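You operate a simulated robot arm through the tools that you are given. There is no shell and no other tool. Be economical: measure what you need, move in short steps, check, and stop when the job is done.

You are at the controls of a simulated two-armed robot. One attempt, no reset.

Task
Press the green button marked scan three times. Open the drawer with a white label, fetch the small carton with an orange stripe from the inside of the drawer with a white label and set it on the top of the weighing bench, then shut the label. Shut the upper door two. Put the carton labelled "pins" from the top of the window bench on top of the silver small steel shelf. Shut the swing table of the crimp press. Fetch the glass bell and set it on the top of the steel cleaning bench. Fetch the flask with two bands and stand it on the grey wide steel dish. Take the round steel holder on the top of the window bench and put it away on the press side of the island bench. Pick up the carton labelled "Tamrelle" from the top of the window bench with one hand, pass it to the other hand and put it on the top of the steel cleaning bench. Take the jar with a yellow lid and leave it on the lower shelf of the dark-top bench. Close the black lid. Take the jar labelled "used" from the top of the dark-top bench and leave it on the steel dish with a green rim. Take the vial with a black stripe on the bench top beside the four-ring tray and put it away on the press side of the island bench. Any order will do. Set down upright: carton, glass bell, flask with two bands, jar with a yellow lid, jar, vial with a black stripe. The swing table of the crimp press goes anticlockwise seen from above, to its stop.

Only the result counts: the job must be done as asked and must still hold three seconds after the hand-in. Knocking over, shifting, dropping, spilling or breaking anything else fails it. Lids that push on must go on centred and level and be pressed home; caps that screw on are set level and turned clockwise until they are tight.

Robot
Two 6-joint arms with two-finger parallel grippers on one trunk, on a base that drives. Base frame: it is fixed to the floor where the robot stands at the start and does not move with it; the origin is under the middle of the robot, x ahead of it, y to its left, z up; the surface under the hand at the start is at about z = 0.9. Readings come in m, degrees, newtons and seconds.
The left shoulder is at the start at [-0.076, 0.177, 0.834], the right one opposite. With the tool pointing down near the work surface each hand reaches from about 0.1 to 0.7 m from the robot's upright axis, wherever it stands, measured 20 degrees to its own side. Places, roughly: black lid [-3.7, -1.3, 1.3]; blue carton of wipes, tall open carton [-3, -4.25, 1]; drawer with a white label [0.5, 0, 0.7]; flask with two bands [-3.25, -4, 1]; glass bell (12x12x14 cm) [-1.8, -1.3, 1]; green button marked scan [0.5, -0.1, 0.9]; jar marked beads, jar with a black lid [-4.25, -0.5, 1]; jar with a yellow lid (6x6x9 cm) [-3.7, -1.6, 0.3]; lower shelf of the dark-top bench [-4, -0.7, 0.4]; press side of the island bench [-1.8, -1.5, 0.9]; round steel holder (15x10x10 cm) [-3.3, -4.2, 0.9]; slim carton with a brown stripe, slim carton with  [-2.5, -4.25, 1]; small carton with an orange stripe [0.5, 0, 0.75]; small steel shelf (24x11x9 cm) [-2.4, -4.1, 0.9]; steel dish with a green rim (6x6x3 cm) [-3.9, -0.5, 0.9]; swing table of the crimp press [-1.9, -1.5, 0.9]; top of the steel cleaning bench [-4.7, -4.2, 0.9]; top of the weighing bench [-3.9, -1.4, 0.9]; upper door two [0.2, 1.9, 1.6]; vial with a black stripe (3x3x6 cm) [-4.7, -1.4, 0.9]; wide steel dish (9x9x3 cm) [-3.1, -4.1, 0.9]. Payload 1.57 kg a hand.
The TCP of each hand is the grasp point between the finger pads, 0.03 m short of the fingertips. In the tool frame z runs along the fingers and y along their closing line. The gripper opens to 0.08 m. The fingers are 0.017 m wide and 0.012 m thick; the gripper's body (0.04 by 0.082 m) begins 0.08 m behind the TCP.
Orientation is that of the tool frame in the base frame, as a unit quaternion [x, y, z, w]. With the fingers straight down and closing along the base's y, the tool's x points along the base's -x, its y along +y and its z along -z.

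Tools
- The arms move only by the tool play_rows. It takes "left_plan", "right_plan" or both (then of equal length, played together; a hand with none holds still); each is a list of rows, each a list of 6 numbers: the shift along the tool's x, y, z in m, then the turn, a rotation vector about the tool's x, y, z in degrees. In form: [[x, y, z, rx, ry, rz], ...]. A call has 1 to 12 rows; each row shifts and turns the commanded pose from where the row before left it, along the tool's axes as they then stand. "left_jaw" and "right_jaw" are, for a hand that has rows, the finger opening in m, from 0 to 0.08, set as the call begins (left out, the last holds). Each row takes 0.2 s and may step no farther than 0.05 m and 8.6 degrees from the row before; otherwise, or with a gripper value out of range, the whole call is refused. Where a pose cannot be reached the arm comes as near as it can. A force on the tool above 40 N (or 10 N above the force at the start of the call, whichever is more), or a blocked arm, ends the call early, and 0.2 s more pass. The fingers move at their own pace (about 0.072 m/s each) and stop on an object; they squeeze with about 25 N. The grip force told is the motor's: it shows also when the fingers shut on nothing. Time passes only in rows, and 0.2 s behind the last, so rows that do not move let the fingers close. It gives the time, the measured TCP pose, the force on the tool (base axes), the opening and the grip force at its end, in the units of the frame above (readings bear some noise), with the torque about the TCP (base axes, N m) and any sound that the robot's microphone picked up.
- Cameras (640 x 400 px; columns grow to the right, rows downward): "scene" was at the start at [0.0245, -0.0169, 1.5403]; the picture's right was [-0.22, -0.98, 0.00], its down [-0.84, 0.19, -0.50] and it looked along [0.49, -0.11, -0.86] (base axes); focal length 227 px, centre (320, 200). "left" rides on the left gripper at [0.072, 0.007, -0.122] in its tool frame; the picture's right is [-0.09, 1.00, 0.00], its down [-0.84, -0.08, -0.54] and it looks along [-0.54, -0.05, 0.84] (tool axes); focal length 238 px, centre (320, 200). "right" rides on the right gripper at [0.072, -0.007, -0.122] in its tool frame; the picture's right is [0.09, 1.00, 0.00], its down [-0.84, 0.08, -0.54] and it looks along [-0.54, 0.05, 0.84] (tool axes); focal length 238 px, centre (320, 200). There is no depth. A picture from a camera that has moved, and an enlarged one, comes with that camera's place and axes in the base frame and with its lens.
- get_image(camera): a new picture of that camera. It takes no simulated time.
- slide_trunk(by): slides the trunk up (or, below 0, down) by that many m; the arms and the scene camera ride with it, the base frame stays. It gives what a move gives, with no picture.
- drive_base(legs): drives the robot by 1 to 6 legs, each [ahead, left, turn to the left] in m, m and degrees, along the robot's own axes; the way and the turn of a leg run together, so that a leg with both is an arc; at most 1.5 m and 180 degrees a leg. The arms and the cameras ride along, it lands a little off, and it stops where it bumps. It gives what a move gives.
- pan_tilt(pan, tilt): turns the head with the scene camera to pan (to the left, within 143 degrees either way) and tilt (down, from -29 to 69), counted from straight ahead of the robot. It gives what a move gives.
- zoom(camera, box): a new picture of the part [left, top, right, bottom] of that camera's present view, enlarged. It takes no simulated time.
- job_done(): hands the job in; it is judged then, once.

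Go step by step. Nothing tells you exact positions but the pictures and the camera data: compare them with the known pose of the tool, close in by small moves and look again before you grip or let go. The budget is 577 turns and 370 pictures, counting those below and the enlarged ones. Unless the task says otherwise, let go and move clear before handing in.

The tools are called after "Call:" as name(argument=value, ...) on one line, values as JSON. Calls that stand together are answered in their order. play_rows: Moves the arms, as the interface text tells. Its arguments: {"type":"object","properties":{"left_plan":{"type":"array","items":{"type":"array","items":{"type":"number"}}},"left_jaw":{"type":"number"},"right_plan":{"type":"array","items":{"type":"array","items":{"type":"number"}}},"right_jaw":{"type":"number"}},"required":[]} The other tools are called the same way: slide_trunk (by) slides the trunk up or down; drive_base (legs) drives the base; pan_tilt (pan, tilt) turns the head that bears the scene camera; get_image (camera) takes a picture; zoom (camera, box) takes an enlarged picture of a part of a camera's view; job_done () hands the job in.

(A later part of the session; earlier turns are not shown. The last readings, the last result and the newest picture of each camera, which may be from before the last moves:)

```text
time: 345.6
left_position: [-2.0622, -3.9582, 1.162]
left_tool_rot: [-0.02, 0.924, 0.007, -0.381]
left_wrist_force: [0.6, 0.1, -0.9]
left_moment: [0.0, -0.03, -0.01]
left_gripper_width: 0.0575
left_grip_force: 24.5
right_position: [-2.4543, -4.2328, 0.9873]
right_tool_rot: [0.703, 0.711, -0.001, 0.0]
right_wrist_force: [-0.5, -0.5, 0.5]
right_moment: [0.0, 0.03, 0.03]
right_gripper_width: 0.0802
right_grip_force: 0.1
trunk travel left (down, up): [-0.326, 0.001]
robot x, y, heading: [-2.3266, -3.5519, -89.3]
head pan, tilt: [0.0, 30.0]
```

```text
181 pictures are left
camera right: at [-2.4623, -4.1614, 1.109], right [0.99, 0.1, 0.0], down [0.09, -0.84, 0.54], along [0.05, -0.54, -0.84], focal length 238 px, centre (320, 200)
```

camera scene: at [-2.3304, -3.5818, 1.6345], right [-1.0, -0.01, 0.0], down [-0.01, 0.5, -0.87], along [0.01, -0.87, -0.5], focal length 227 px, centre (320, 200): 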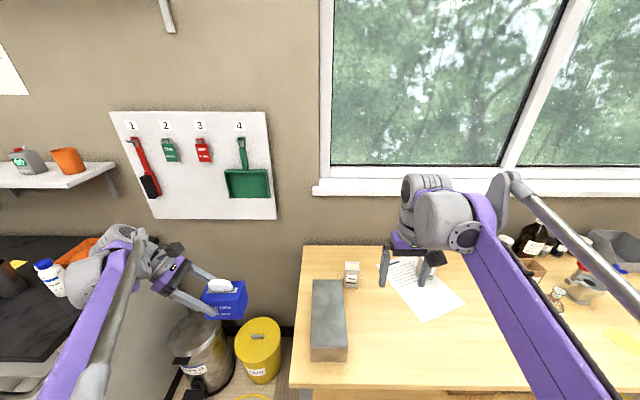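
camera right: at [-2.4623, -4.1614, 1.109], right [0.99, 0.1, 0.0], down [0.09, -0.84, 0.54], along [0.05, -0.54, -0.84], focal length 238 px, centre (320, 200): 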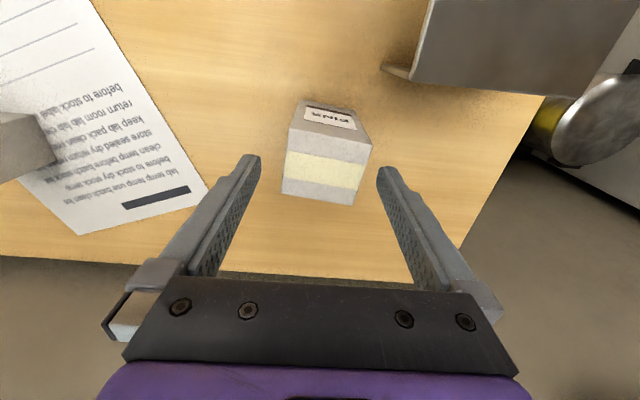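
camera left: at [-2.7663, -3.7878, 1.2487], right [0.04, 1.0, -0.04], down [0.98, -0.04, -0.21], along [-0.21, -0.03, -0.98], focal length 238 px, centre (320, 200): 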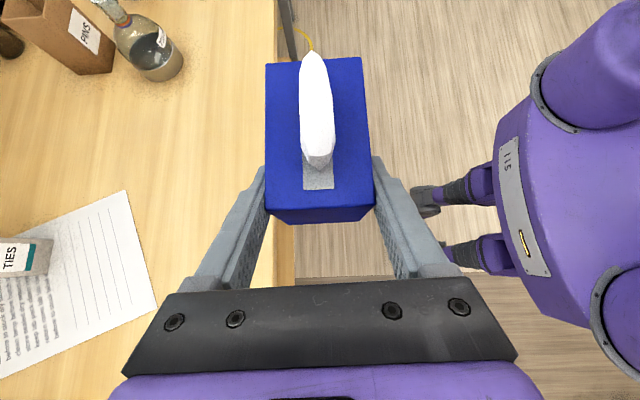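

Call:
play_rows(right_plan=[[0.001, 0.002, 0.025, 0, 0, 0], [0, 0, 0.025, 0, 0, 0], [0, 0, 0.007, 0, 0, 0], [0, 0, 0, 0, 0, 0]])

Call:
play_rows(right_plan=[[0, 0, 0, 0, 0, 0], [0, 0, 0, 0, 0, 0], [0, 0, 0, 0, 0, 0]], right_jaw=0)

Call:
play_rows(right_plan=[[0, 0, -0.005, 0, 0, 0], [0, 0, -0.01, 0, 0, 0], [0, 0, -0.02, 0, 0, 0], [0, 0, -0.03, 0, 0, 0], [0, 0, -0.03, 0, 0, 0], [0, 0, -0.03, 0, 0, 0], [0, 0, 0, 0, 0, 0]])

Call:
get_image(camera="right")

```text
time: 346.6
left_position: [-2.0631, -3.9595, 1.1621]
left_tool_rot: [-0.02, 0.924, 0.006, -0.382]
left_wrist_force: [0.4, 0.4, -1.4]
left_moment: [0.02, -0.06, 0.01]
left_gripper_width: 0.0578
left_grip_force: 24.9
right_position: [-2.4516, -4.2329, 0.9301]
right_tool_rot: [0.703, 0.711, 0.0, 0.0]
right_wrist_force: [-0.6, -0.5, -0.1]
right_moment: [-0.01, 0.01, -0.05]
right_gripper_width: 0.0802
right_grip_force: 0.1
trunk travel left (down, up): [-0.326, 0.001]
robot x, y, heading: [-2.3295, -3.5542, -89.4]
head pan, tilt: [0.0, 30.0]
```

```text
time: 347.4
left_position: [-2.0618, -3.9585, 1.1616]
left_tool_rot: [-0.02, 0.924, 0.007, -0.382]
left_wrist_force: [0.1, 0.0, -1.5]
left_moment: [0.0, -0.04, 0.01]
left_gripper_width: 0.0578
left_grip_force: 25.3
right_position: [-2.4503, -4.2327, 0.9302]
right_tool_rot: [0.704, 0.711, 0.0, -0.001]
right_wrist_force: [0.1, 0.1, -0.9]
right_moment: [-0.01, -0.03, 0.02]
right_gripper_width: 0.057
right_grip_force: 25.0
trunk travel left (down, up): [-0.326, 0.001]
robot x, y, heading: [-2.3338, -3.5565, -89.5]
head pan, tilt: [0.0, 30.0]
```

```text
time: 349.0
left_position: [-2.0626, -3.9601, 1.1616]
left_tool_rot: [-0.019, 0.924, 0.007, -0.381]
left_wrist_force: [0.6, -0.4, -1.7]
left_moment: [0.0, -0.07, 0.02]
left_gripper_width: 0.0577
left_grip_force: 24.8
right_position: [-2.4508, -4.234, 1.0533]
right_tool_rot: [0.704, 0.711, -0.001, -0.001]
right_wrist_force: [0.3, -0.6, -0.2]
right_moment: [0.0, 0.02, -0.02]
right_gripper_width: 0.0574
right_grip_force: 24.5
trunk travel left (down, up): [-0.326, 0.001]
robot x, y, heading: [-2.3325, -3.5518, -89.4]
head pan, tilt: [0.0, 30.0]
```

```text
180 pictures are left
camera right: at [-2.4572, -4.163, 1.1748], right [0.99, 0.1, 0.0], down [0.09, -0.84, 0.54], along [0.05, -0.54, -0.84], focal length 238 px, centre (320, 200)
```

right: 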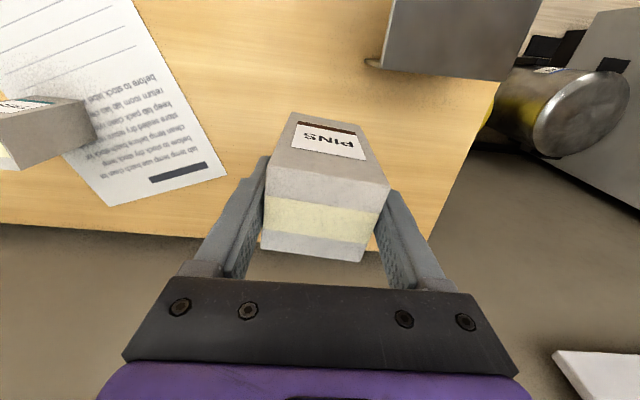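

Held. Moving it over the steel shelf.

Call:
play_rows(right_plan=[[0.02, 0, -0.02, 0, 0, 0], [0.03, 0.015, -0.01, 0, 0, 0], [0.03, 0.02, 0, 0, 0, 0], [0.03, 0.02, 0, 0, 0, 0], [0.03, 0.02, 0, 0, 0, 0], [0.03, 0.019, 0, 0, 0, 0], [0, 0, 0, 0, 0, 0]])

Call:
get_image(camera="right")

Call:
zoom(camera="scene", box=[280, 230, 440, 380])

```text
time: 350.6
left_position: [-2.0646, -3.9591, 1.1623]
left_tool_rot: [-0.02, 0.925, 0.006, -0.38]
left_wrist_force: [-0.3, -0.2, -2.3]
left_moment: [0.02, -0.02, 0.01]
left_gripper_width: 0.0575
left_grip_force: 25.0
right_position: [-2.3604, -4.0649, 1.0865]
right_tool_rot: [0.704, 0.711, -0.001, -0.001]
right_wrist_force: [-0.9, 0.0, -0.4]
right_moment: [0.03, 0.0, -0.01]
right_gripper_width: 0.0571
right_grip_force: 24.6
trunk travel left (down, up): [-0.326, 0.001]
robot x, y, heading: [-2.3302, -3.5511, -89.4]
head pan, tilt: [0.0, 30.0]
```

```text
179 pictures are left
camera right: at [-2.3673, -3.9935, 1.2054], right [0.99, 0.1, 0.0], down [0.09, -0.84, 0.54], along [0.05, -0.54, -0.84], focal length 238 px, centre (320, 200)
```

right: 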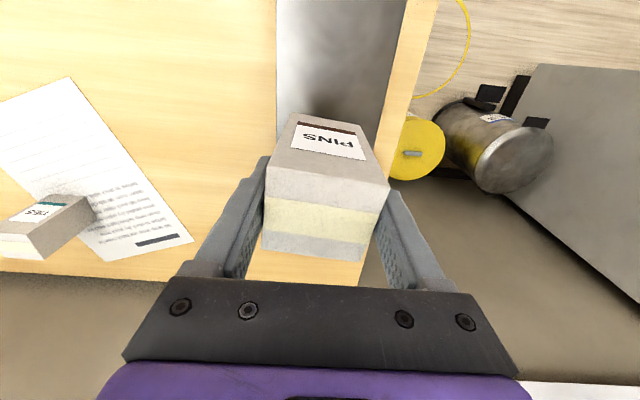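

```text
2.67 times, centred on (360, 305) of scene
camera zoom: at [-2.3305, -3.6035, 1.6347], right [-1.0, -0.01, 0.0], down [0.0, 0.5, -0.87], along [0.01, -0.87, -0.5], focal length 605 px, centre (213, -80)
```

zoom: 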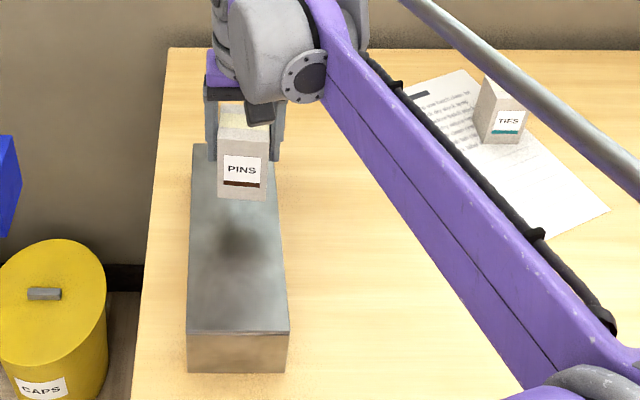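

Call:
play_rows(right_plan=[[0, 0.008, 0.02, 0, 0, 0], [0, 0, 0.02, 0, 0, 0], [0, 0, 0.01, 0, 0, 0], [0, 0, 0.005, 0, 0, 0], [0, 0, 0, 0, 0, 0]])

Call:
play_rows(right_plan=[[0, 0, 0.003, 0, 0, 0], [0, 0, 0.003, 0, 0, 0], [0, 0, 0, 0, 0, 0]])

```text
time: 351.8
left_position: [-2.0627, -3.959, 1.1616]
left_tool_rot: [-0.02, 0.924, 0.007, -0.382]
left_wrist_force: [0.6, 0.0, -1.0]
left_moment: [-0.01, -0.02, -0.01]
left_gripper_width: 0.0578
left_grip_force: 24.9
right_position: [-2.3533, -4.0612, 1.0302]
right_tool_rot: [0.703, 0.711, -0.001, -0.001]
right_wrist_force: [0.0, -0.2, -0.2]
right_moment: [0.02, 0.02, 0.01]
right_gripper_width: 0.0569
right_grip_force: 24.4
trunk travel left (down, up): [-0.326, 0.001]
robot x, y, heading: [-2.3305, -3.5525, -89.8]
head pan, tilt: [0.0, 30.0]
```

```text
time: 352.6
left_position: [-2.0617, -3.9584, 1.1621]
left_tool_rot: [-0.02, 0.924, 0.007, -0.382]
left_wrist_force: [-0.3, 0.0, -1.7]
left_moment: [-0.02, -0.05, 0.0]
left_gripper_width: 0.0578
left_grip_force: 25.1
right_position: [-2.3532, -4.0632, 1.0235]
right_tool_rot: [0.703, 0.711, -0.001, -0.001]
right_wrist_force: [-1.1, 1.0, -0.1]
right_moment: [-0.02, 0.0, 0.01]
right_gripper_width: 0.057
right_grip_force: 24.8
trunk travel left (down, up): [-0.326, 0.001]
robot x, y, heading: [-2.3317, -3.5557, -89.2]
head pan, tilt: [0.0, 30.0]
```

Call:
play_rows(right_plan=[[0, 0, 0.002, 0, 0, 0], [0, 0, 0.002, 0, 0, 0], [0, 0, 0, 0, 0, 0]])

Call:
play_rows(right_plan=[[0, 0, 0.002, 0, 0, 0], [0, 0, 0.001, 0, 0, 0], [0, 0, 0, 0, 0, 0]])

```text
time: 353.4
left_position: [-2.0635, -3.9595, 1.1615]
left_tool_rot: [-0.02, 0.924, 0.006, -0.382]
left_wrist_force: [-0.3, 0.4, -1.0]
left_moment: [0.01, -0.06, 0.01]
left_gripper_width: 0.0578
left_grip_force: 24.7
right_position: [-2.3521, -4.0628, 1.0217]
right_tool_rot: [0.704, 0.711, -0.001, 0.0]
right_wrist_force: [1.2, 0.5, -1.5]
right_moment: [0.0, 0.0, 0.03]
right_gripper_width: 0.0567
right_grip_force: 24.9
trunk travel left (down, up): [-0.326, 0.001]
robot x, y, heading: [-2.331, -3.5561, -89.4]
head pan, tilt: [0.0, 30.0]
```

```text
time: 354.2
left_position: [-2.0629, -3.9589, 1.1625]
left_tool_rot: [-0.02, 0.924, 0.006, -0.382]
left_wrist_force: [-0.7, -0.3, -1.6]
left_moment: [-0.01, -0.04, 0.02]
left_gripper_width: 0.0578
left_grip_force: 24.9
right_position: [-2.3522, -4.0612, 1.0186]
right_tool_rot: [0.704, 0.711, -0.001, -0.001]
right_wrist_force: [-0.7, -3.0, 23.0]
right_moment: [-0.03, -0.06, -0.33]
right_gripper_width: 0.0566
right_grip_force: 25.8
trunk travel left (down, up): [-0.326, 0.001]
robot x, y, heading: [-2.3282, -3.5585, -89.2]
head pan, tilt: [0.0, 30.0]
```

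It rests on the shelf. Releasing.

Call:
play_rows(right_plan=[[0, 0, -0.002, 0, 0, 0], [0, 0, 0, 0, 0, 0]])

Call:
play_rows(right_plan=[[0, 0, 0, 0, 0, 0], [0, 0, 0, 0, 0, 0], [0, 0, -0.02, 0, 0, 0], [0, 0, -0.04, 0, 0, 0], [0, 0, -0.045, 0, 0, 0], [0.02, 0, -0.04, 0, 0, 0], [0.04, -0.02, 0, 0, 0, 0], [0.04, -0.02, 0, 0, 0, 0]], right_jaw=0.08)

Call:
zoom(camera="scene", box=[280, 230, 440, 380])

```text
time: 354.8
left_position: [-2.0623, -3.9575, 1.1605]
left_tool_rot: [-0.02, 0.924, 0.007, -0.381]
left_wrist_force: [-0.8, -0.8, 0.0]
left_moment: [0.0, -0.03, -0.01]
left_gripper_width: 0.0579
left_grip_force: 25.4
right_position: [-2.3525, -4.0619, 1.0188]
right_tool_rot: [0.703, 0.711, 0.0, 0.0]
right_wrist_force: [2.3, 1.2, 7.0]
right_moment: [0.06, -0.24, 0.0]
right_gripper_width: 0.0565
right_grip_force: 24.4
trunk travel left (down, up): [-0.326, 0.001]
robot x, y, heading: [-2.3284, -3.5535, -89.1]
head pan, tilt: [0.0, 30.0]
```

```text
time: 356.6
left_position: [-2.0652, -3.9563, 1.1628]
left_tool_rot: [-0.02, 0.924, 0.005, -0.382]
left_wrist_force: [-0.1, 0.9, -1.1]
left_moment: [0.0, -0.04, 0.02]
left_gripper_width: 0.0576
left_grip_force: 25.0
right_position: [-2.3914, -3.961, 1.164]
right_tool_rot: [0.704, 0.711, 0.0, 0.0]
right_wrist_force: [0.2, -0.6, 0.6]
right_moment: [-0.06, 0.01, -0.04]
right_gripper_width: 0.0797
right_grip_force: 0.1
trunk travel left (down, up): [-0.326, 0.001]
robot x, y, heading: [-2.3295, -3.5534, -89.5]
head pan, tilt: [0.0, 30.0]
```

```text
2.67 times, centred on (360, 305) of scene
camera zoom: at [-2.3309, -3.601, 1.6347], right [-1.0, -0.01, 0.0], down [0.0, 0.5, -0.87], along [0.01, -0.87, -0.5], focal length 605 px, centre (213, -80)
```

zoom: 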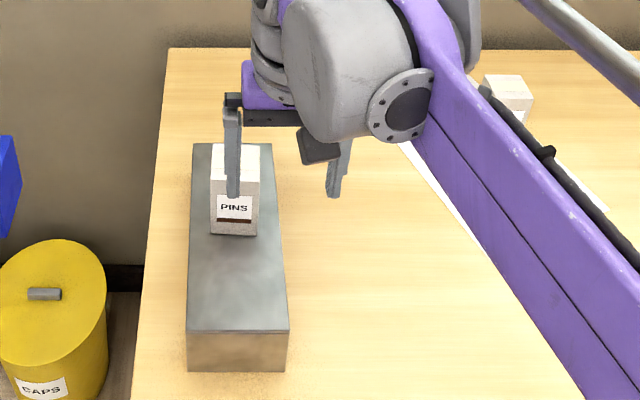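

PINS is upright on the steel shelf. Next the round steel holder, using the free right hand: I'll move west and look at it closely.

Call:
drive_base(legs=[[-0.03, -0.87, -0.3]])

Call:
pan_tilt(pan=-15, tilt=42)

Call:
get_image(camera="right")

Call:
get_image(camera="scene")

```text
time: 364.4
left_position: [-2.921, -3.9351, 1.161]
left_tool_rot: [-0.011, 0.925, 0.01, -0.381]
left_wrist_force: [0.1, -1.3, -1.0]
left_moment: [0.01, -0.07, -0.02]
left_gripper_width: 0.0576
left_grip_force: 25.3
right_position: [-3.25, -3.9318, 1.1631]
right_tool_rot: [0.71, 0.704, 0.0, -0.001]
right_wrist_force: [-0.1, -0.5, 0.1]
right_moment: [0.0, 0.01, 0.02]
right_gripper_width: 0.0799
right_grip_force: 0.1
trunk travel left (down, up): [-0.326, 0.001]
robot x, y, heading: [-3.1814, -3.5264, -90.7]
head pan, tilt: [0.0, 30.0]
```

```text
time: 365.2
left_position: [-2.9212, -3.9346, 1.1613]
left_tool_rot: [-0.011, 0.924, 0.01, -0.382]
left_wrist_force: [0.7, -0.4, -1.5]
left_moment: [0.01, -0.07, 0.03]
left_gripper_width: 0.0576
left_grip_force: 24.8
right_position: [-3.2491, -3.9328, 1.1641]
right_tool_rot: [0.711, 0.704, -0.001, -0.001]
right_wrist_force: [-0.9, -0.1, 1.0]
right_moment: [0.01, 0.02, 0.05]
right_gripper_width: 0.0798
right_grip_force: 0.0
trunk travel left (down, up): [-0.326, 0.001]
robot x, y, heading: [-3.1825, -3.5257, -90.7]
head pan, tilt: [-15.0, 42.0]
```

```text
176 pictures are left
camera right: at [-3.2557, -3.8615, 1.2848], right [1.0, 0.08, 0.0], down [0.07, -0.84, 0.54], along [0.04, -0.54, -0.84], focal length 238 px, centre (320, 200)
```

right: 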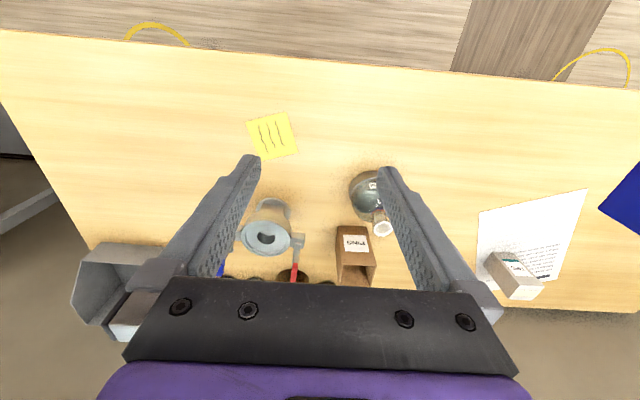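

```text
175 pictures are left
camera scene: at [-3.2033, -3.5637, 1.6165], right [-0.96, 0.27, 0.0], down [0.18, 0.64, -0.74], along [-0.2, -0.72, -0.67], focal length 227 px, centre (320, 200)
```

scene: 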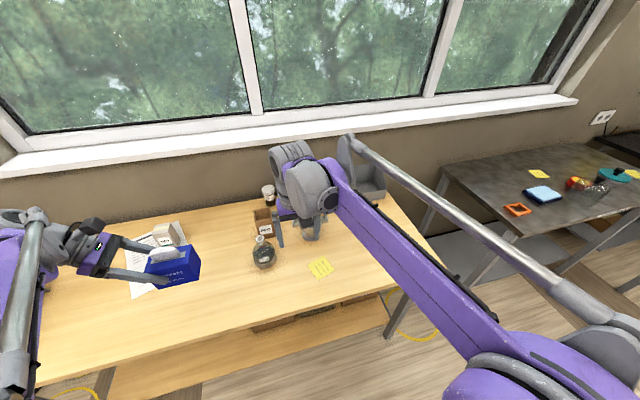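

Call:
zoom(camera="right", box=[200, 150, 420, 300])

Call:
play_rows(right_plan=[[0.04, -0.02, 0, 0, 0, 0], [0.04, -0.03, 0, 0, 0, 0], [0.03, -0.03, 0, 0, 0, 0], [0, -0.04, 0, 0, 0, 0], [0, -0.04, 0, 0, 0, 0]])

Call:
zoom(camera="scene", box=[220, 170, 420, 300])

Call:
get_image(camera="right")

```text
2.67 times, centred on (310, 225) of right
camera zoom: at [-3.2557, -3.8615, 1.2848], right [1.0, 0.08, 0.0], down [0.07, -0.84, 0.54], along [0.04, -0.54, -0.84], focal length 636 px, centre (347, 133)
```

zoom: 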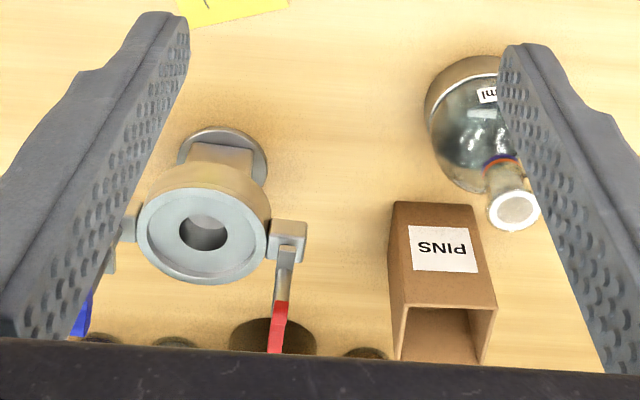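

```text
time: 366.4
left_position: [-2.9217, -3.9354, 1.1606]
left_tool_rot: [-0.011, 0.924, 0.01, -0.381]
left_wrist_force: [-0.8, -0.4, -1.8]
left_moment: [0.0, -0.03, -0.01]
left_gripper_width: 0.0577
left_grip_force: 25.8
right_position: [-3.4089, -3.8223, 1.163]
right_tool_rot: [0.71, 0.704, 0.0, 0.0]
right_wrist_force: [-0.2, -0.5, -0.7]
right_moment: [0.0, -0.01, 0.0]
right_gripper_width: 0.0802
right_grip_force: 0.1
trunk travel left (down, up): [-0.326, 0.001]
robot x, y, heading: [-3.1831, -3.5237, -90.3]
head pan, tilt: [-15.0, 42.0]
```

```text
3.08 times, centred on (320, 235) of scene
camera zoom: at [-3.2039, -3.564, 1.6164], right [-0.96, 0.27, 0.0], down [0.18, 0.64, -0.74], along [-0.2, -0.72, -0.67], focal length 698 px, centre (320, 92)
```

zoom: 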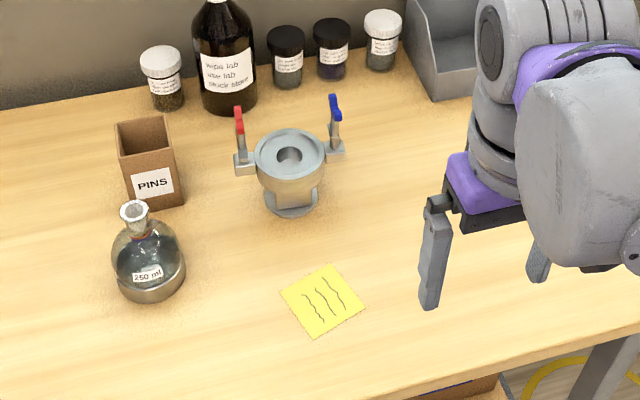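

```text
172 pictures are left
camera right: at [-3.4148, -3.7506, 1.2836], right [1.0, 0.08, 0.0], down [0.07, -0.84, 0.54], along [0.04, -0.54, -0.84], focal length 238 px, centre (320, 200)
```

right: 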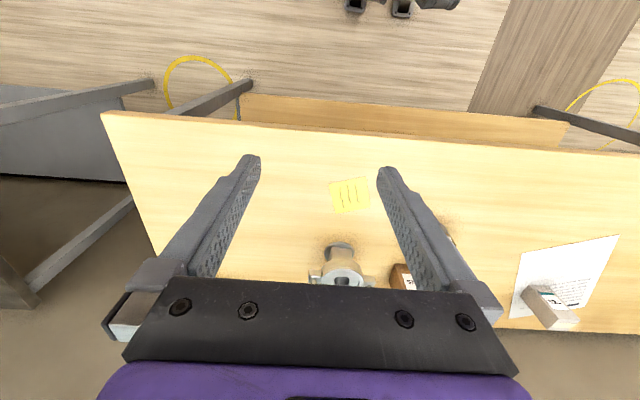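

Call:
zoom(camera="scene", box=[285, 190, 345, 245])

```text
7.27 times, centred on (315, 218) of scene
camera zoom: at [-3.2039, -3.564, 1.6164], right [-0.96, 0.27, 0.0], down [0.18, 0.64, -0.74], along [-0.2, -0.72, -0.67], focal length 1650 px, centre (356, 73)
```

zoom: 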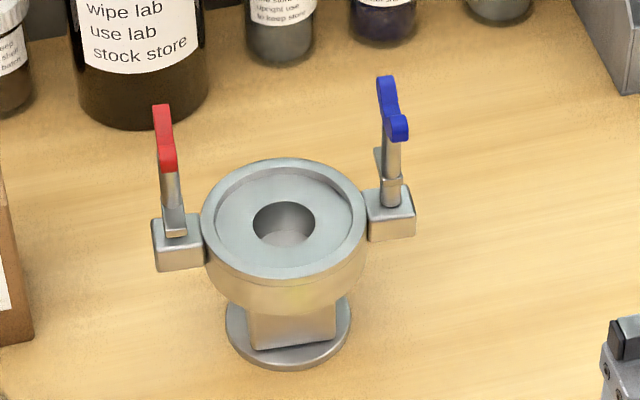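

The holder's cup spans z 0.93–0.96, with a 4.6 cm square block beneath (z 0.87–0.93). I'll grip the block from the front with the right hand tilted 24° below horizontal.

Call:
play_rows(right_plan=[[-0.0356, 0.0158, 0.0126, 0, 0, 0], [-0.0356, 0.0158, 0.0126, 0, 0, 0], [-0.0356, 0.0158, 0.0126, 0, 0, 0], [-0.0356, 0.0158, 0.0126, 0, 0, 0], [-0.0356, 0.0158, 0.0126, 0, 0, 0]], right_jaw=0.065)

Call:
play_rows(right_plan=[[0, 0, 0, 0, -8.25, 0], [0, 0, 0, 0, -8.25, 0], [0, 0, 0, 0, -8.25, 0], [0, 0, 0, 0, -8.25, 0], [0, 0, 0, 0, -8.25, 0], [0, 0, 0, 0, -8.25, 0], [0, 0, 0, 0, -8.25, 0], [0, 0, 0, 0, -8.25, 0], [0, 0, 0, 0, 0, 0]])

Call:
get_image(camera="right")

Call:
zoom(camera="scene", box=[240, 170, 420, 300])

```text
time: 367.6
left_position: [-2.922, -3.9367, 1.161]
left_tool_rot: [-0.011, 0.924, 0.011, -0.381]
left_wrist_force: [0.9, 0.7, -2.3]
left_moment: [-0.02, -0.04, -0.04]
left_gripper_width: 0.0578
left_grip_force: 25.3
right_position: [-3.327, -4.0042, 1.1002]
right_tool_rot: [0.71, 0.705, 0.0, -0.002]
right_wrist_force: [0.3, -0.3, 0.2]
right_moment: [0.0, -0.01, -0.01]
right_gripper_width: 0.0649
right_grip_force: 0.0
trunk travel left (down, up): [-0.326, 0.001]
robot x, y, heading: [-3.182, -3.524, -90.3]
head pan, tilt: [-15.0, 42.0]
```

```text
time: 369.6
left_position: [-2.922, -3.9354, 1.162]
left_tool_rot: [-0.011, 0.924, 0.01, -0.382]
left_wrist_force: [-0.4, -0.1, -0.8]
left_moment: [-0.01, -0.01, -0.03]
left_gripper_width: 0.0576
left_grip_force: 24.5
right_position: [-3.3325, -4.0001, 1.1014]
right_tool_rot: [0.595, 0.59, -0.388, 0.384]
right_wrist_force: [0.0, 0.1, -0.9]
right_moment: [0.02, 0.03, 0.01]
right_gripper_width: 0.0649
right_grip_force: 0.1
trunk travel left (down, up): [-0.326, 0.001]
robot x, y, heading: [-3.1813, -3.5237, -90.6]
head pan, tilt: [-15.0, 42.0]
```

```text
170 pictures are left
camera right: at [-3.3371, -3.8602, 1.0837], right [1.0, 0.03, -0.09], down [0.08, 0.16, 0.98], along [0.04, -0.99, 0.15], focal length 238 px, centre (320, 200)
```

right: 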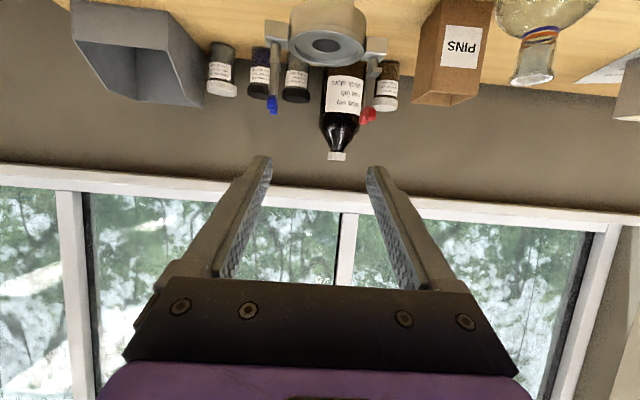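

```text
3.08 times, centred on (330, 235) of scene
camera zoom: at [-3.2033, -3.5638, 1.6165], right [-0.96, 0.27, 0.0], down [0.18, 0.64, -0.74], along [-0.2, -0.72, -0.67], focal length 698 px, centre (289, 92)
```

zoom: 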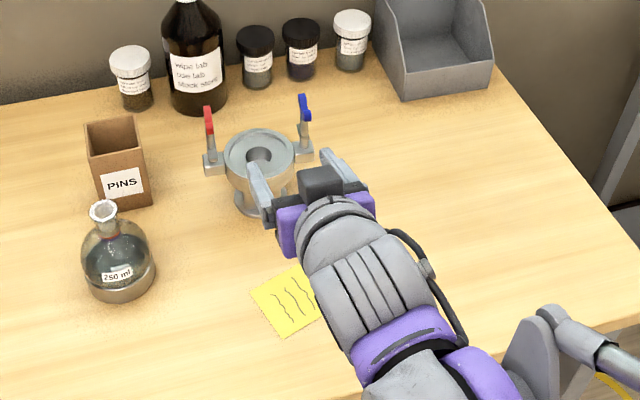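

Call:
play_rows(right_plan=[[0.0324, 0.002, 0.0145, 0, 0, 0], [0.0324, 0, 0.0145, 0, 0, 0], [0.0324, 0, 0.0145, 0, 0, 0], [0.0324, 0, 0.0145, 0, 0, 0], [0, 0, 0, 0, 0, 0]])

Call:
get_image(camera="right")

Call:
zoom(camera="scene", box=[260, 180, 380, 270])

```text
time: 370.8
left_position: [-2.9214, -3.9349, 1.1608]
left_tool_rot: [-0.011, 0.924, 0.011, -0.381]
left_wrist_force: [0.2, 1.0, -1.1]
left_moment: [-0.04, -0.04, 0.03]
left_gripper_width: 0.0577
left_grip_force: 25.3
right_position: [-3.3319, -3.9951, 0.9569]
right_tool_rot: [0.595, 0.591, -0.387, 0.383]
right_wrist_force: [-0.7, 0.1, 0.5]
right_moment: [0.02, 0.0, -0.03]
right_gripper_width: 0.0648
right_grip_force: 0.1
trunk travel left (down, up): [-0.326, 0.001]
robot x, y, heading: [-3.184, -3.5261, -90.5]
head pan, tilt: [-15.0, 42.0]
```

```text
168 pictures are left
camera right: at [-3.3366, -3.8562, 0.9397], right [1.0, 0.03, -0.09], down [0.08, 0.15, 0.98], along [0.04, -0.99, 0.15], focal length 238 px, centre (320, 200)
```

right: 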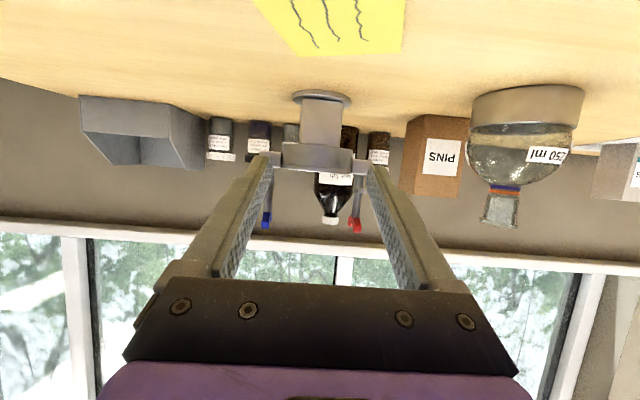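

```text
4.44 times, centred on (320, 225) of scene
camera zoom: at [-3.2034, -3.5628, 1.6164], right [-0.96, 0.27, 0.0], down [0.18, 0.64, -0.74], along [-0.2, -0.72, -0.67], focal length 1008 px, centre (320, 89)
```

zoom: 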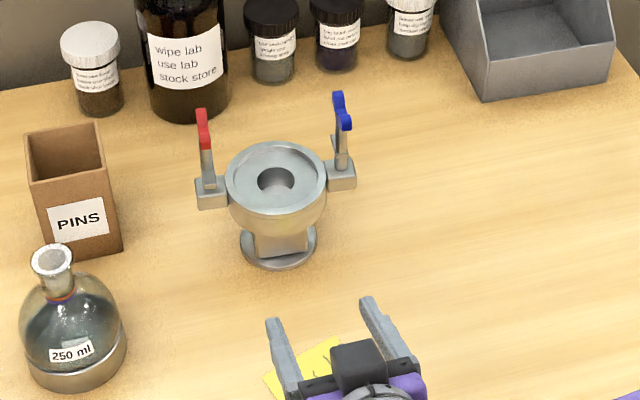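

The view is clear: the block's centre is at (-3.330, -4.160, 0.895). Advancing along the tool axis.

Call:
play_rows(right_plan=[[-0.001, 0.002, 0.04, 0, 0, 0], [-0.001, 0, 0.04, 0, 0, 0], [-0.001, 0, 0.03, 0, 0, 0], [0, 0, 0.015, 0, 0, 0], [0, 0, 0, 0, 0, 0]])

Call:
get_image(camera="right")

Call:
zoom(camera="scene", box=[260, 180, 380, 270])

```text
time: 372.0
left_position: [-2.921, -3.9338, 1.1617]
left_tool_rot: [-0.01, 0.924, 0.011, -0.382]
left_wrist_force: [0.0, -0.6, -0.9]
left_moment: [-0.02, -0.05, 0.0]
left_gripper_width: 0.0578
left_grip_force: 24.9
right_position: [-3.3278, -4.1132, 0.9098]
right_tool_rot: [0.596, 0.59, -0.388, 0.383]
right_wrist_force: [0.2, 0.5, 0.1]
right_moment: [-0.02, -0.01, 0.01]
right_gripper_width: 0.065
right_grip_force: 0.1
trunk travel left (down, up): [-0.326, 0.001]
robot x, y, heading: [-3.1834, -3.5245, -90.6]
head pan, tilt: [-15.0, 42.0]
```

```text
166 pictures are left
camera right: at [-3.3339, -3.9745, 0.8941], right [1.0, 0.03, -0.09], down [0.08, 0.15, 0.98], along [0.04, -0.99, 0.15], focal length 238 px, centre (320, 200)
```

right: 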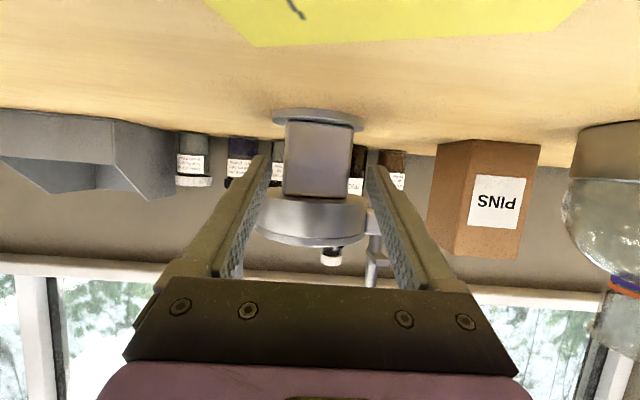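

```text
4.44 times, centred on (320, 225) of scene
camera zoom: at [-3.2033, -3.5634, 1.6164], right [-0.96, 0.27, 0.0], down [0.18, 0.64, -0.74], along [-0.2, -0.72, -0.67], focal length 1008 px, centre (320, 89)
```

zoom: 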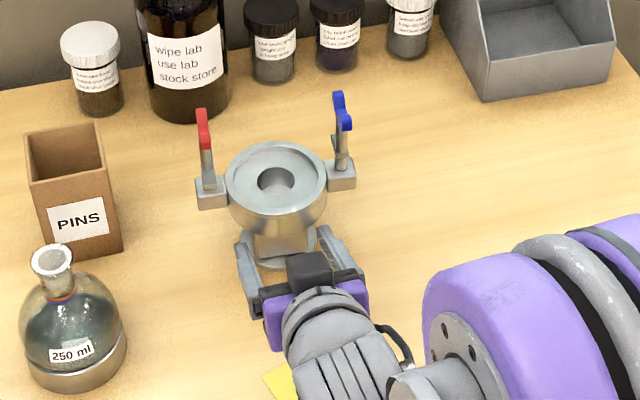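

Call:
play_rows(right_plan=[[0.002, 0, 0.01, 0, 0, 0], [0, 0, 0.01, 0, 0, 0], [0, 0, 0.006, 0, 0, 0], [0, 0, 0, 0, 0, 0]])

Call:
play_rows(right_plan=[[0, 0, 0, 0, 0, 0], [0, 0, 0, 0, 0, 0], [0, 0, 0, 0, 0, 0]], right_jaw=0)

Call:
get_image(camera="right")

```text
time: 373.0
left_position: [-2.9211, -3.9354, 1.1608]
left_tool_rot: [-0.011, 0.924, 0.01, -0.381]
left_wrist_force: [0.0, 0.0, -1.7]
left_moment: [-0.01, -0.09, 0.0]
left_gripper_width: 0.0574
left_grip_force: 25.3
right_position: [-3.3294, -4.1382, 0.9002]
right_tool_rot: [0.595, 0.59, -0.387, 0.384]
right_wrist_force: [0.3, -0.3, 0.4]
right_moment: [0.02, 0.02, 0.01]
right_gripper_width: 0.0649
right_grip_force: 0.0
trunk travel left (down, up): [-0.326, 0.001]
robot x, y, heading: [-3.1828, -3.5222, -90.3]
head pan, tilt: [-15.0, 42.0]
```

```text
time: 373.8
left_position: [-2.9216, -3.9342, 1.161]
left_tool_rot: [-0.011, 0.924, 0.011, -0.381]
left_wrist_force: [-0.8, -0.1, -1.4]
left_moment: [0.0, -0.07, -0.03]
left_gripper_width: 0.0577
left_grip_force: 25.0
right_position: [-3.3288, -4.1384, 0.8993]
right_tool_rot: [0.596, 0.59, -0.387, 0.383]
right_wrist_force: [-0.6, -0.6, -0.2]
right_moment: [0.01, -0.05, -0.13]
right_gripper_width: 0.0508
right_grip_force: 24.7
trunk travel left (down, up): [-0.326, 0.001]
robot x, y, heading: [-3.1816, -3.526, -90.3]
head pan, tilt: [-15.0, 42.0]
```

```text
164 pictures are left
camera right: at [-3.3347, -3.9982, 0.8826], right [1.0, 0.03, -0.08], down [0.08, 0.15, 0.98], along [0.04, -0.99, 0.15], focal length 238 px, centre (320, 200)
```

right: 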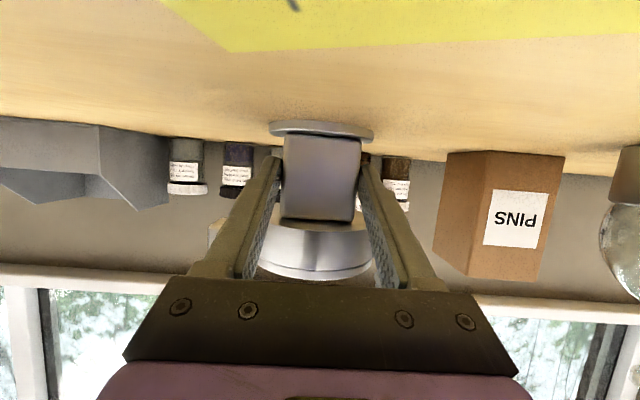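

Gripped on the block at 0.051. Lifting slowly.

Call:
play_rows(right_plan=[[-0.0046, 0, -0.002, 0, 0, 0], [-0.0091, 0, -0.0041, 0, 0, 0], [-0.0137, 0, -0.0061, 0, 0, 0], [-0.0183, 0, -0.0081, 0, 0, 0], [-0.0183, 0, -0.0081, 0, 0, 0], [0, 0, 0, 0, 0, 0]])

Call:
get_image(camera="right")

Call:
zoom(camera="scene", box=[260, 180, 380, 270])

```text
time: 375.2
left_position: [-2.9218, -3.936, 1.1604]
left_tool_rot: [-0.011, 0.924, 0.011, -0.382]
left_wrist_force: [0.0, 0.3, -1.0]
left_moment: [0.0, -0.03, 0.02]
left_gripper_width: 0.0576
left_grip_force: 24.9
right_position: [-3.3288, -4.1395, 0.9666]
right_tool_rot: [0.595, 0.592, -0.386, 0.383]
right_wrist_force: [0.0, -0.8, -7.2]
right_moment: [0.21, -0.01, 0.03]
right_gripper_width: 0.0498
right_grip_force: 25.2
trunk travel left (down, up): [-0.326, 0.001]
robot x, y, heading: [-3.1818, -3.522, -90.4]
head pan, tilt: [-15.0, 42.0]
```

```text
163 pictures are left
camera right: at [-3.3347, -3.9999, 0.9492], right [1.0, 0.03, -0.09], down [0.08, 0.15, 0.98], along [0.04, -0.99, 0.15], focal length 238 px, centre (320, 200)
```

right: 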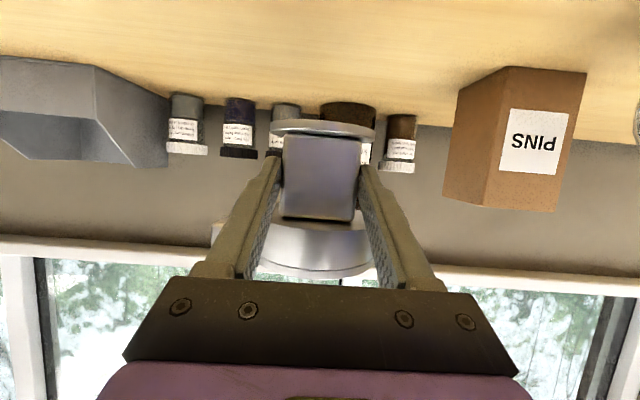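

```text
4.44 times, centred on (320, 225) of scene
camera zoom: at [-3.2035, -3.5647, 1.6164], right [-0.96, 0.27, 0.0], down [0.18, 0.65, -0.74], along [-0.2, -0.72, -0.67], focal length 1008 px, centre (320, 89)
```

zoom: 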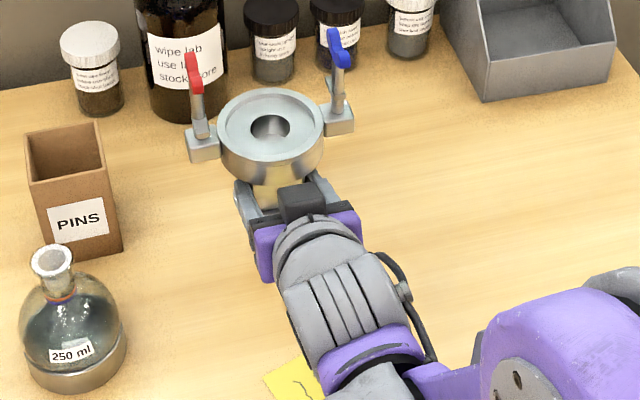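

The holder (about 7 N) is held level. I'll raise and retract it, then head to the cleaning bench with Tamrelle in the left hand.

Call:
play_rows(right_plan=[[-0.0183, 0, -0.0081, 0, 0, 0], [-0.0183, 0, -0.0081, 0, 0, 0], [-0.0183, 0, -0.0081, 0, 0, 0], [-0.0183, 0, -0.0081, 0, 0, 0], [-0.015, 0, -0.02, 0, 0, 0], [-0.005, 0, -0.025, 0, 0, 0], [0.005, 0, -0.025, 0, 0, 0], [0.008, 0, -0.025, 0, 0, 0], [0.008, 0, -0.02, 0, 0, 0], [0, 0, 0, 0, 0, 0]])

Call:
drive_base(legs=[[-0.25, 0, 0], [0, -1.4, 0], [0, -0.2, 0.4]])

Call:
pan_tilt(pan=0, tilt=35)

Call:
get_image(camera="scene")

```text
time: 377.4
left_position: [-2.9213, -3.9371, 1.1619]
left_tool_rot: [-0.011, 0.924, 0.01, -0.382]
left_wrist_force: [0.4, -0.3, -1.4]
left_moment: [0.0, -0.04, -0.07]
left_gripper_width: 0.0577
left_grip_force: 24.3
right_position: [-3.3289, -4.0339, 1.096]
right_tool_rot: [0.596, 0.59, -0.387, 0.383]
right_wrist_force: [0.0, -0.2, -6.4]
right_moment: [0.24, -0.03, -0.01]
right_gripper_width: 0.05
right_grip_force: 25.4
trunk travel left (down, up): [-0.326, 0.001]
robot x, y, heading: [-3.1821, -3.5259, -90.8]
head pan, tilt: [-15.0, 42.0]
```

```text
time: 393.4
left_position: [-4.5287, -3.667, 1.1612]
left_tool_rot: [-0.014, 0.924, 0.009, -0.381]
left_wrist_force: [0.1, 0.5, -1.1]
left_moment: [0.02, -0.03, 0.0]
left_gripper_width: 0.0576
left_grip_force: 25.3
right_position: [-4.935, -3.7675, 1.0967]
right_tool_rot: [0.593, 0.593, -0.385, 0.385]
right_wrist_force: [0.5, -0.7, -6.1]
right_moment: [0.21, -0.03, 0.01]
right_gripper_width: 0.0498
right_grip_force: 24.8
trunk travel left (down, up): [-0.326, 0.001]
robot x, y, heading: [-4.7937, -3.2559, -90.3]
head pan, tilt: [-15.0, 42.0]
```

```text
time: 394.1
left_position: [-4.5289, -3.6669, 1.163]
left_tool_rot: [-0.016, 0.924, 0.008, -0.381]
left_wrist_force: [0.5, -0.2, -1.5]
left_moment: [-0.03, -0.04, 0.0]
left_gripper_width: 0.0577
left_grip_force: 24.9
right_position: [-4.9352, -3.7672, 1.0962]
right_tool_rot: [0.594, 0.593, -0.386, 0.384]
right_wrist_force: [-0.6, -0.4, -7.1]
right_moment: [0.19, 0.01, 0.0]
right_gripper_width: 0.0497
right_grip_force: 25.0
trunk travel left (down, up): [-0.326, 0.001]
robot x, y, heading: [-4.789, -3.2555, -90.1]
head pan, tilt: [0.0, 35.0]
```

```text
161 pictures are left
camera scene: at [-4.7923, -3.3051, 1.6269], right [-1.0, 0.0, 0.0], down [0.0, 0.57, -0.82], along [0.0, -0.82, -0.57], focal length 227 px, centre (320, 200)
```

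scene: 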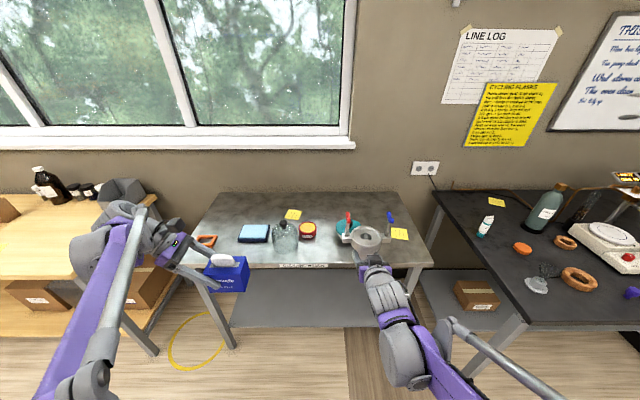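

Tamrelle fits best on the left front part of the bench, at about (-4.42, -3.965), so the tilted hand clears the bell. Approaching.

Call:
drive_base(legs=[[0.2, 0.145, 0]])

Call:
get_image(camera="left")

Call:
get_image(camera="scene")

```text
time: 396.0
left_position: [-4.3896, -3.8669, 1.1612]
left_tool_rot: [-0.014, 0.925, 0.009, -0.381]
left_wrist_force: [0.4, 1.3, -1.4]
left_moment: [-0.02, -0.04, 0.01]
left_gripper_width: 0.0576
left_grip_force: 25.7
right_position: [-4.7936, -3.9653, 1.0958]
right_tool_rot: [0.594, 0.592, -0.386, 0.384]
right_wrist_force: [0.3, 0.1, -5.8]
right_moment: [0.21, 0.03, 0.03]
right_gripper_width: 0.0498
right_grip_force: 24.8
trunk travel left (down, up): [-0.326, 0.001]
robot x, y, heading: [-4.6534, -3.4563, -90.6]
head pan, tilt: [0.0, 35.0]
```

```text
160 pictures are left
camera left: at [-4.3542, -3.8632, 1.2983], right [0.05, 1.0, -0.04], down [0.98, -0.05, -0.21], along [-0.21, -0.03, -0.98], focal length 238 px, centre (320, 200)
```

left: 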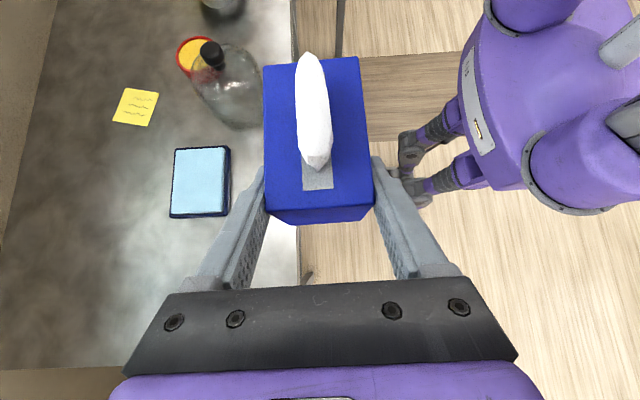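

```text
159 pictures are left
camera scene: at [-4.6512, -3.5043, 1.6268], right [-1.0, 0.0, 0.0], down [0.0, 0.57, -0.82], along [0.0, -0.82, -0.57], focal length 227 px, centre (320, 200)
```

scene: 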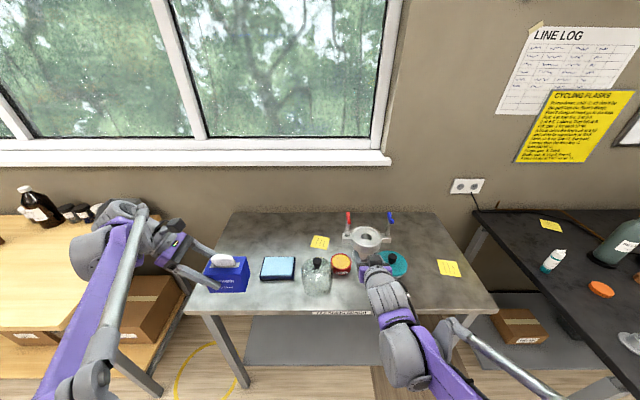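

Call:
play_rows(left_plan=[[0, -0.03, 0, 0, 0, 0], [0, -0.03, 0, 0, 0, 0], [0, -0.03, 0, 0, 0, 0], [0, -0.018, 0, 0, 0, 0], [-0.0283, 0, 0.0283, 0, 0, 0], [-0.0283, 0, 0.0283, 0, 0, 0], [-0.0283, 0, 0.0283, 0, 0, 0], [-0.0283, 0, 0.0283, 0, 0, 0], [0, 0, 0, 0, 0, 0]])

Call:
get_image(camera="left")

Call:
zoom(camera="scene", box=[170, 220, 350, 340])

```text
time: 398.0
left_position: [-4.3881, -3.9724, 0.996]
left_tool_rot: [-0.014, 0.924, 0.009, -0.382]
left_wrist_force: [0.0, 0.3, -1.6]
left_moment: [-0.01, -0.06, 0.02]
left_gripper_width: 0.0579
left_grip_force: 25.0
right_position: [-4.7942, -3.9662, 1.0955]
right_tool_rot: [0.594, 0.592, -0.385, 0.384]
right_wrist_force: [-0.1, 0.3, -6.3]
right_moment: [0.22, -0.03, 0.0]
right_gripper_width: 0.0501
right_grip_force: 25.1
trunk travel left (down, up): [-0.326, 0.001]
robot x, y, heading: [-4.653, -3.4541, -90.2]
head pan, tilt: [0.0, 35.0]
```

```text
158 pictures are left
camera left: at [-4.3529, -3.9683, 1.1332], right [0.05, 1.0, -0.04], down [0.98, -0.05, -0.21], along [-0.21, -0.03, -0.98], focal length 238 px, centre (320, 200)
```

left: 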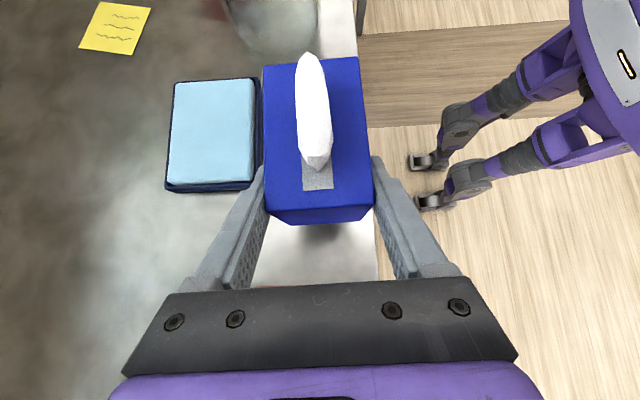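

```text
3.33 times, centred on (260, 280) of scene
camera zoom: at [-4.6512, -3.5047, 1.6269], right [-1.0, 0.0, 0.0], down [0.0, 0.57, -0.82], along [0.0, -0.82, -0.57], focal length 756 px, centre (520, -67)
```

zoom: 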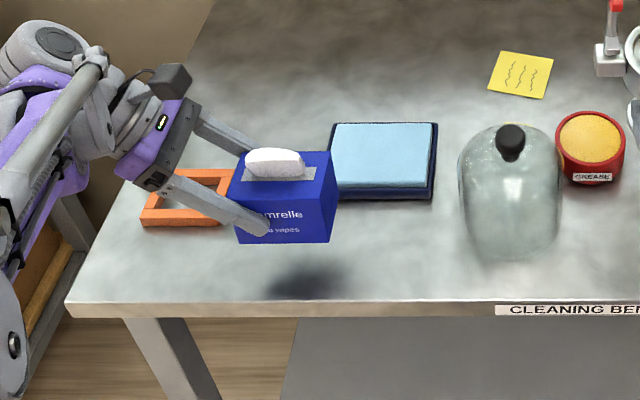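

Call:
play_rows(left_plan=[[-0.0177, 0, 0.0177, 0, 0, 0], [-0.0106, 0, 0.0106, 0, 0, 0], [-0.007, 0, 0.007, 0, 0, 0], [-0.0035, 0, 0.0035, 0, 0, 0], [0, 0, 0, 0, 0, 0]])

Call:
play_rows(left_plan=[[-0.0021, 0, 0.0021, 0, 0, 0], [-0.0021, 0, 0.0021, 0, 0, 0], [0, 0, 0, 0, 0, 0]])

```text
time: 399.2
left_position: [-4.3866, -3.9702, 0.9422]
left_tool_rot: [-0.013, 0.924, 0.009, -0.382]
left_wrist_force: [-1.0, 0.3, -1.5]
left_moment: [0.0, -0.05, 0.0]
left_gripper_width: 0.0576
left_grip_force: 24.4
right_position: [-4.7945, -3.9671, 1.0961]
right_tool_rot: [0.594, 0.593, -0.385, 0.384]
right_wrist_force: [0.0, 0.2, -7.1]
right_moment: [0.24, 0.02, 0.0]
right_gripper_width: 0.0498
right_grip_force: 25.3
trunk travel left (down, up): [-0.326, 0.001]
robot x, y, heading: [-4.6514, -3.4578, -90.2]
head pan, tilt: [0.0, 35.0]
```

```text
time: 400.0
left_position: [-4.3869, -3.9697, 0.9373]
left_tool_rot: [-0.014, 0.924, 0.009, -0.381]
left_wrist_force: [-0.6, 0.3, -0.2]
left_moment: [0.01, -0.05, 0.01]
left_gripper_width: 0.0575
left_grip_force: 25.4
right_position: [-4.7942, -3.9668, 1.0961]
right_tool_rot: [0.594, 0.593, -0.385, 0.384]
right_wrist_force: [0.9, -0.2, -6.2]
right_moment: [0.23, -0.03, 0.02]
right_gripper_width: 0.0498
right_grip_force: 25.3
trunk travel left (down, up): [-0.326, 0.001]
robot x, y, heading: [-4.6468, -3.4587, -90.3]
head pan, tilt: [0.0, 35.0]
```

Call:
play_rows(left_plan=[[-0.0014, 0, 0.0014, 0, 0, 0], [-0.0014, 0, 0.0014, 0, 0, 0], [0, 0, 0, 0, 0, 0]])

Call:
play_rows(left_plan=[[-0.0014, 0, 0.0014, 0, 0, 0], [-0.0014, 0, 0.0014, 0, 0, 0], [0, 0, 0, 0, 0, 0]])

Call:
zoom(camera="scene", box=[170, 220, 350, 340])

```text
time: 400.8
left_position: [-4.3869, -3.9678, 0.9342]
left_tool_rot: [-0.013, 0.924, 0.01, -0.381]
left_wrist_force: [1.2, 0.0, 2.8]
left_moment: [-0.13, 0.21, 0.06]
left_gripper_width: 0.0578
left_grip_force: 24.9
right_position: [-4.7948, -3.9666, 1.096]
right_tool_rot: [0.594, 0.592, -0.386, 0.385]
right_wrist_force: [0.3, -0.8, -6.7]
right_moment: [0.28, 0.04, 0.01]
right_gripper_width: 0.0499
right_grip_force: 25.1
trunk travel left (down, up): [-0.326, 0.001]
robot x, y, heading: [-4.6504, -3.4566, -90.1]
head pan, tilt: [0.0, 35.0]
```

```text
time: 401.6
left_position: [-4.3868, -3.9677, 0.9303]
left_tool_rot: [-0.013, 0.924, 0.008, -0.381]
left_wrist_force: [4.0, -0.5, 24.1]
left_moment: [-0.7, 0.09, 0.23]
left_gripper_width: 0.0578
left_grip_force: 24.9
right_position: [-4.7942, -3.9655, 1.0969]
right_tool_rot: [0.595, 0.591, -0.387, 0.384]
right_wrist_force: [1.2, 1.0, -6.3]
right_moment: [0.23, -0.01, -0.05]
right_gripper_width: 0.0498
right_grip_force: 25.6
trunk travel left (down, up): [-0.326, 0.001]
robot x, y, heading: [-4.6531, -3.4597, -90.4]
head pan, tilt: [0.0, 35.0]
```

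```text
3.33 times, centred on (260, 280) of scene
camera zoom: at [-4.6515, -3.5023, 1.6271], right [-1.0, 0.0, 0.0], down [0.0, 0.57, -0.82], along [0.0, -0.82, -0.57], focal length 756 px, centre (520, -67)
```

zoom: 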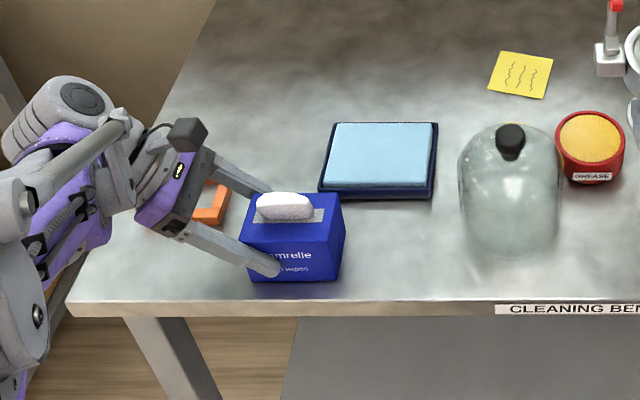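

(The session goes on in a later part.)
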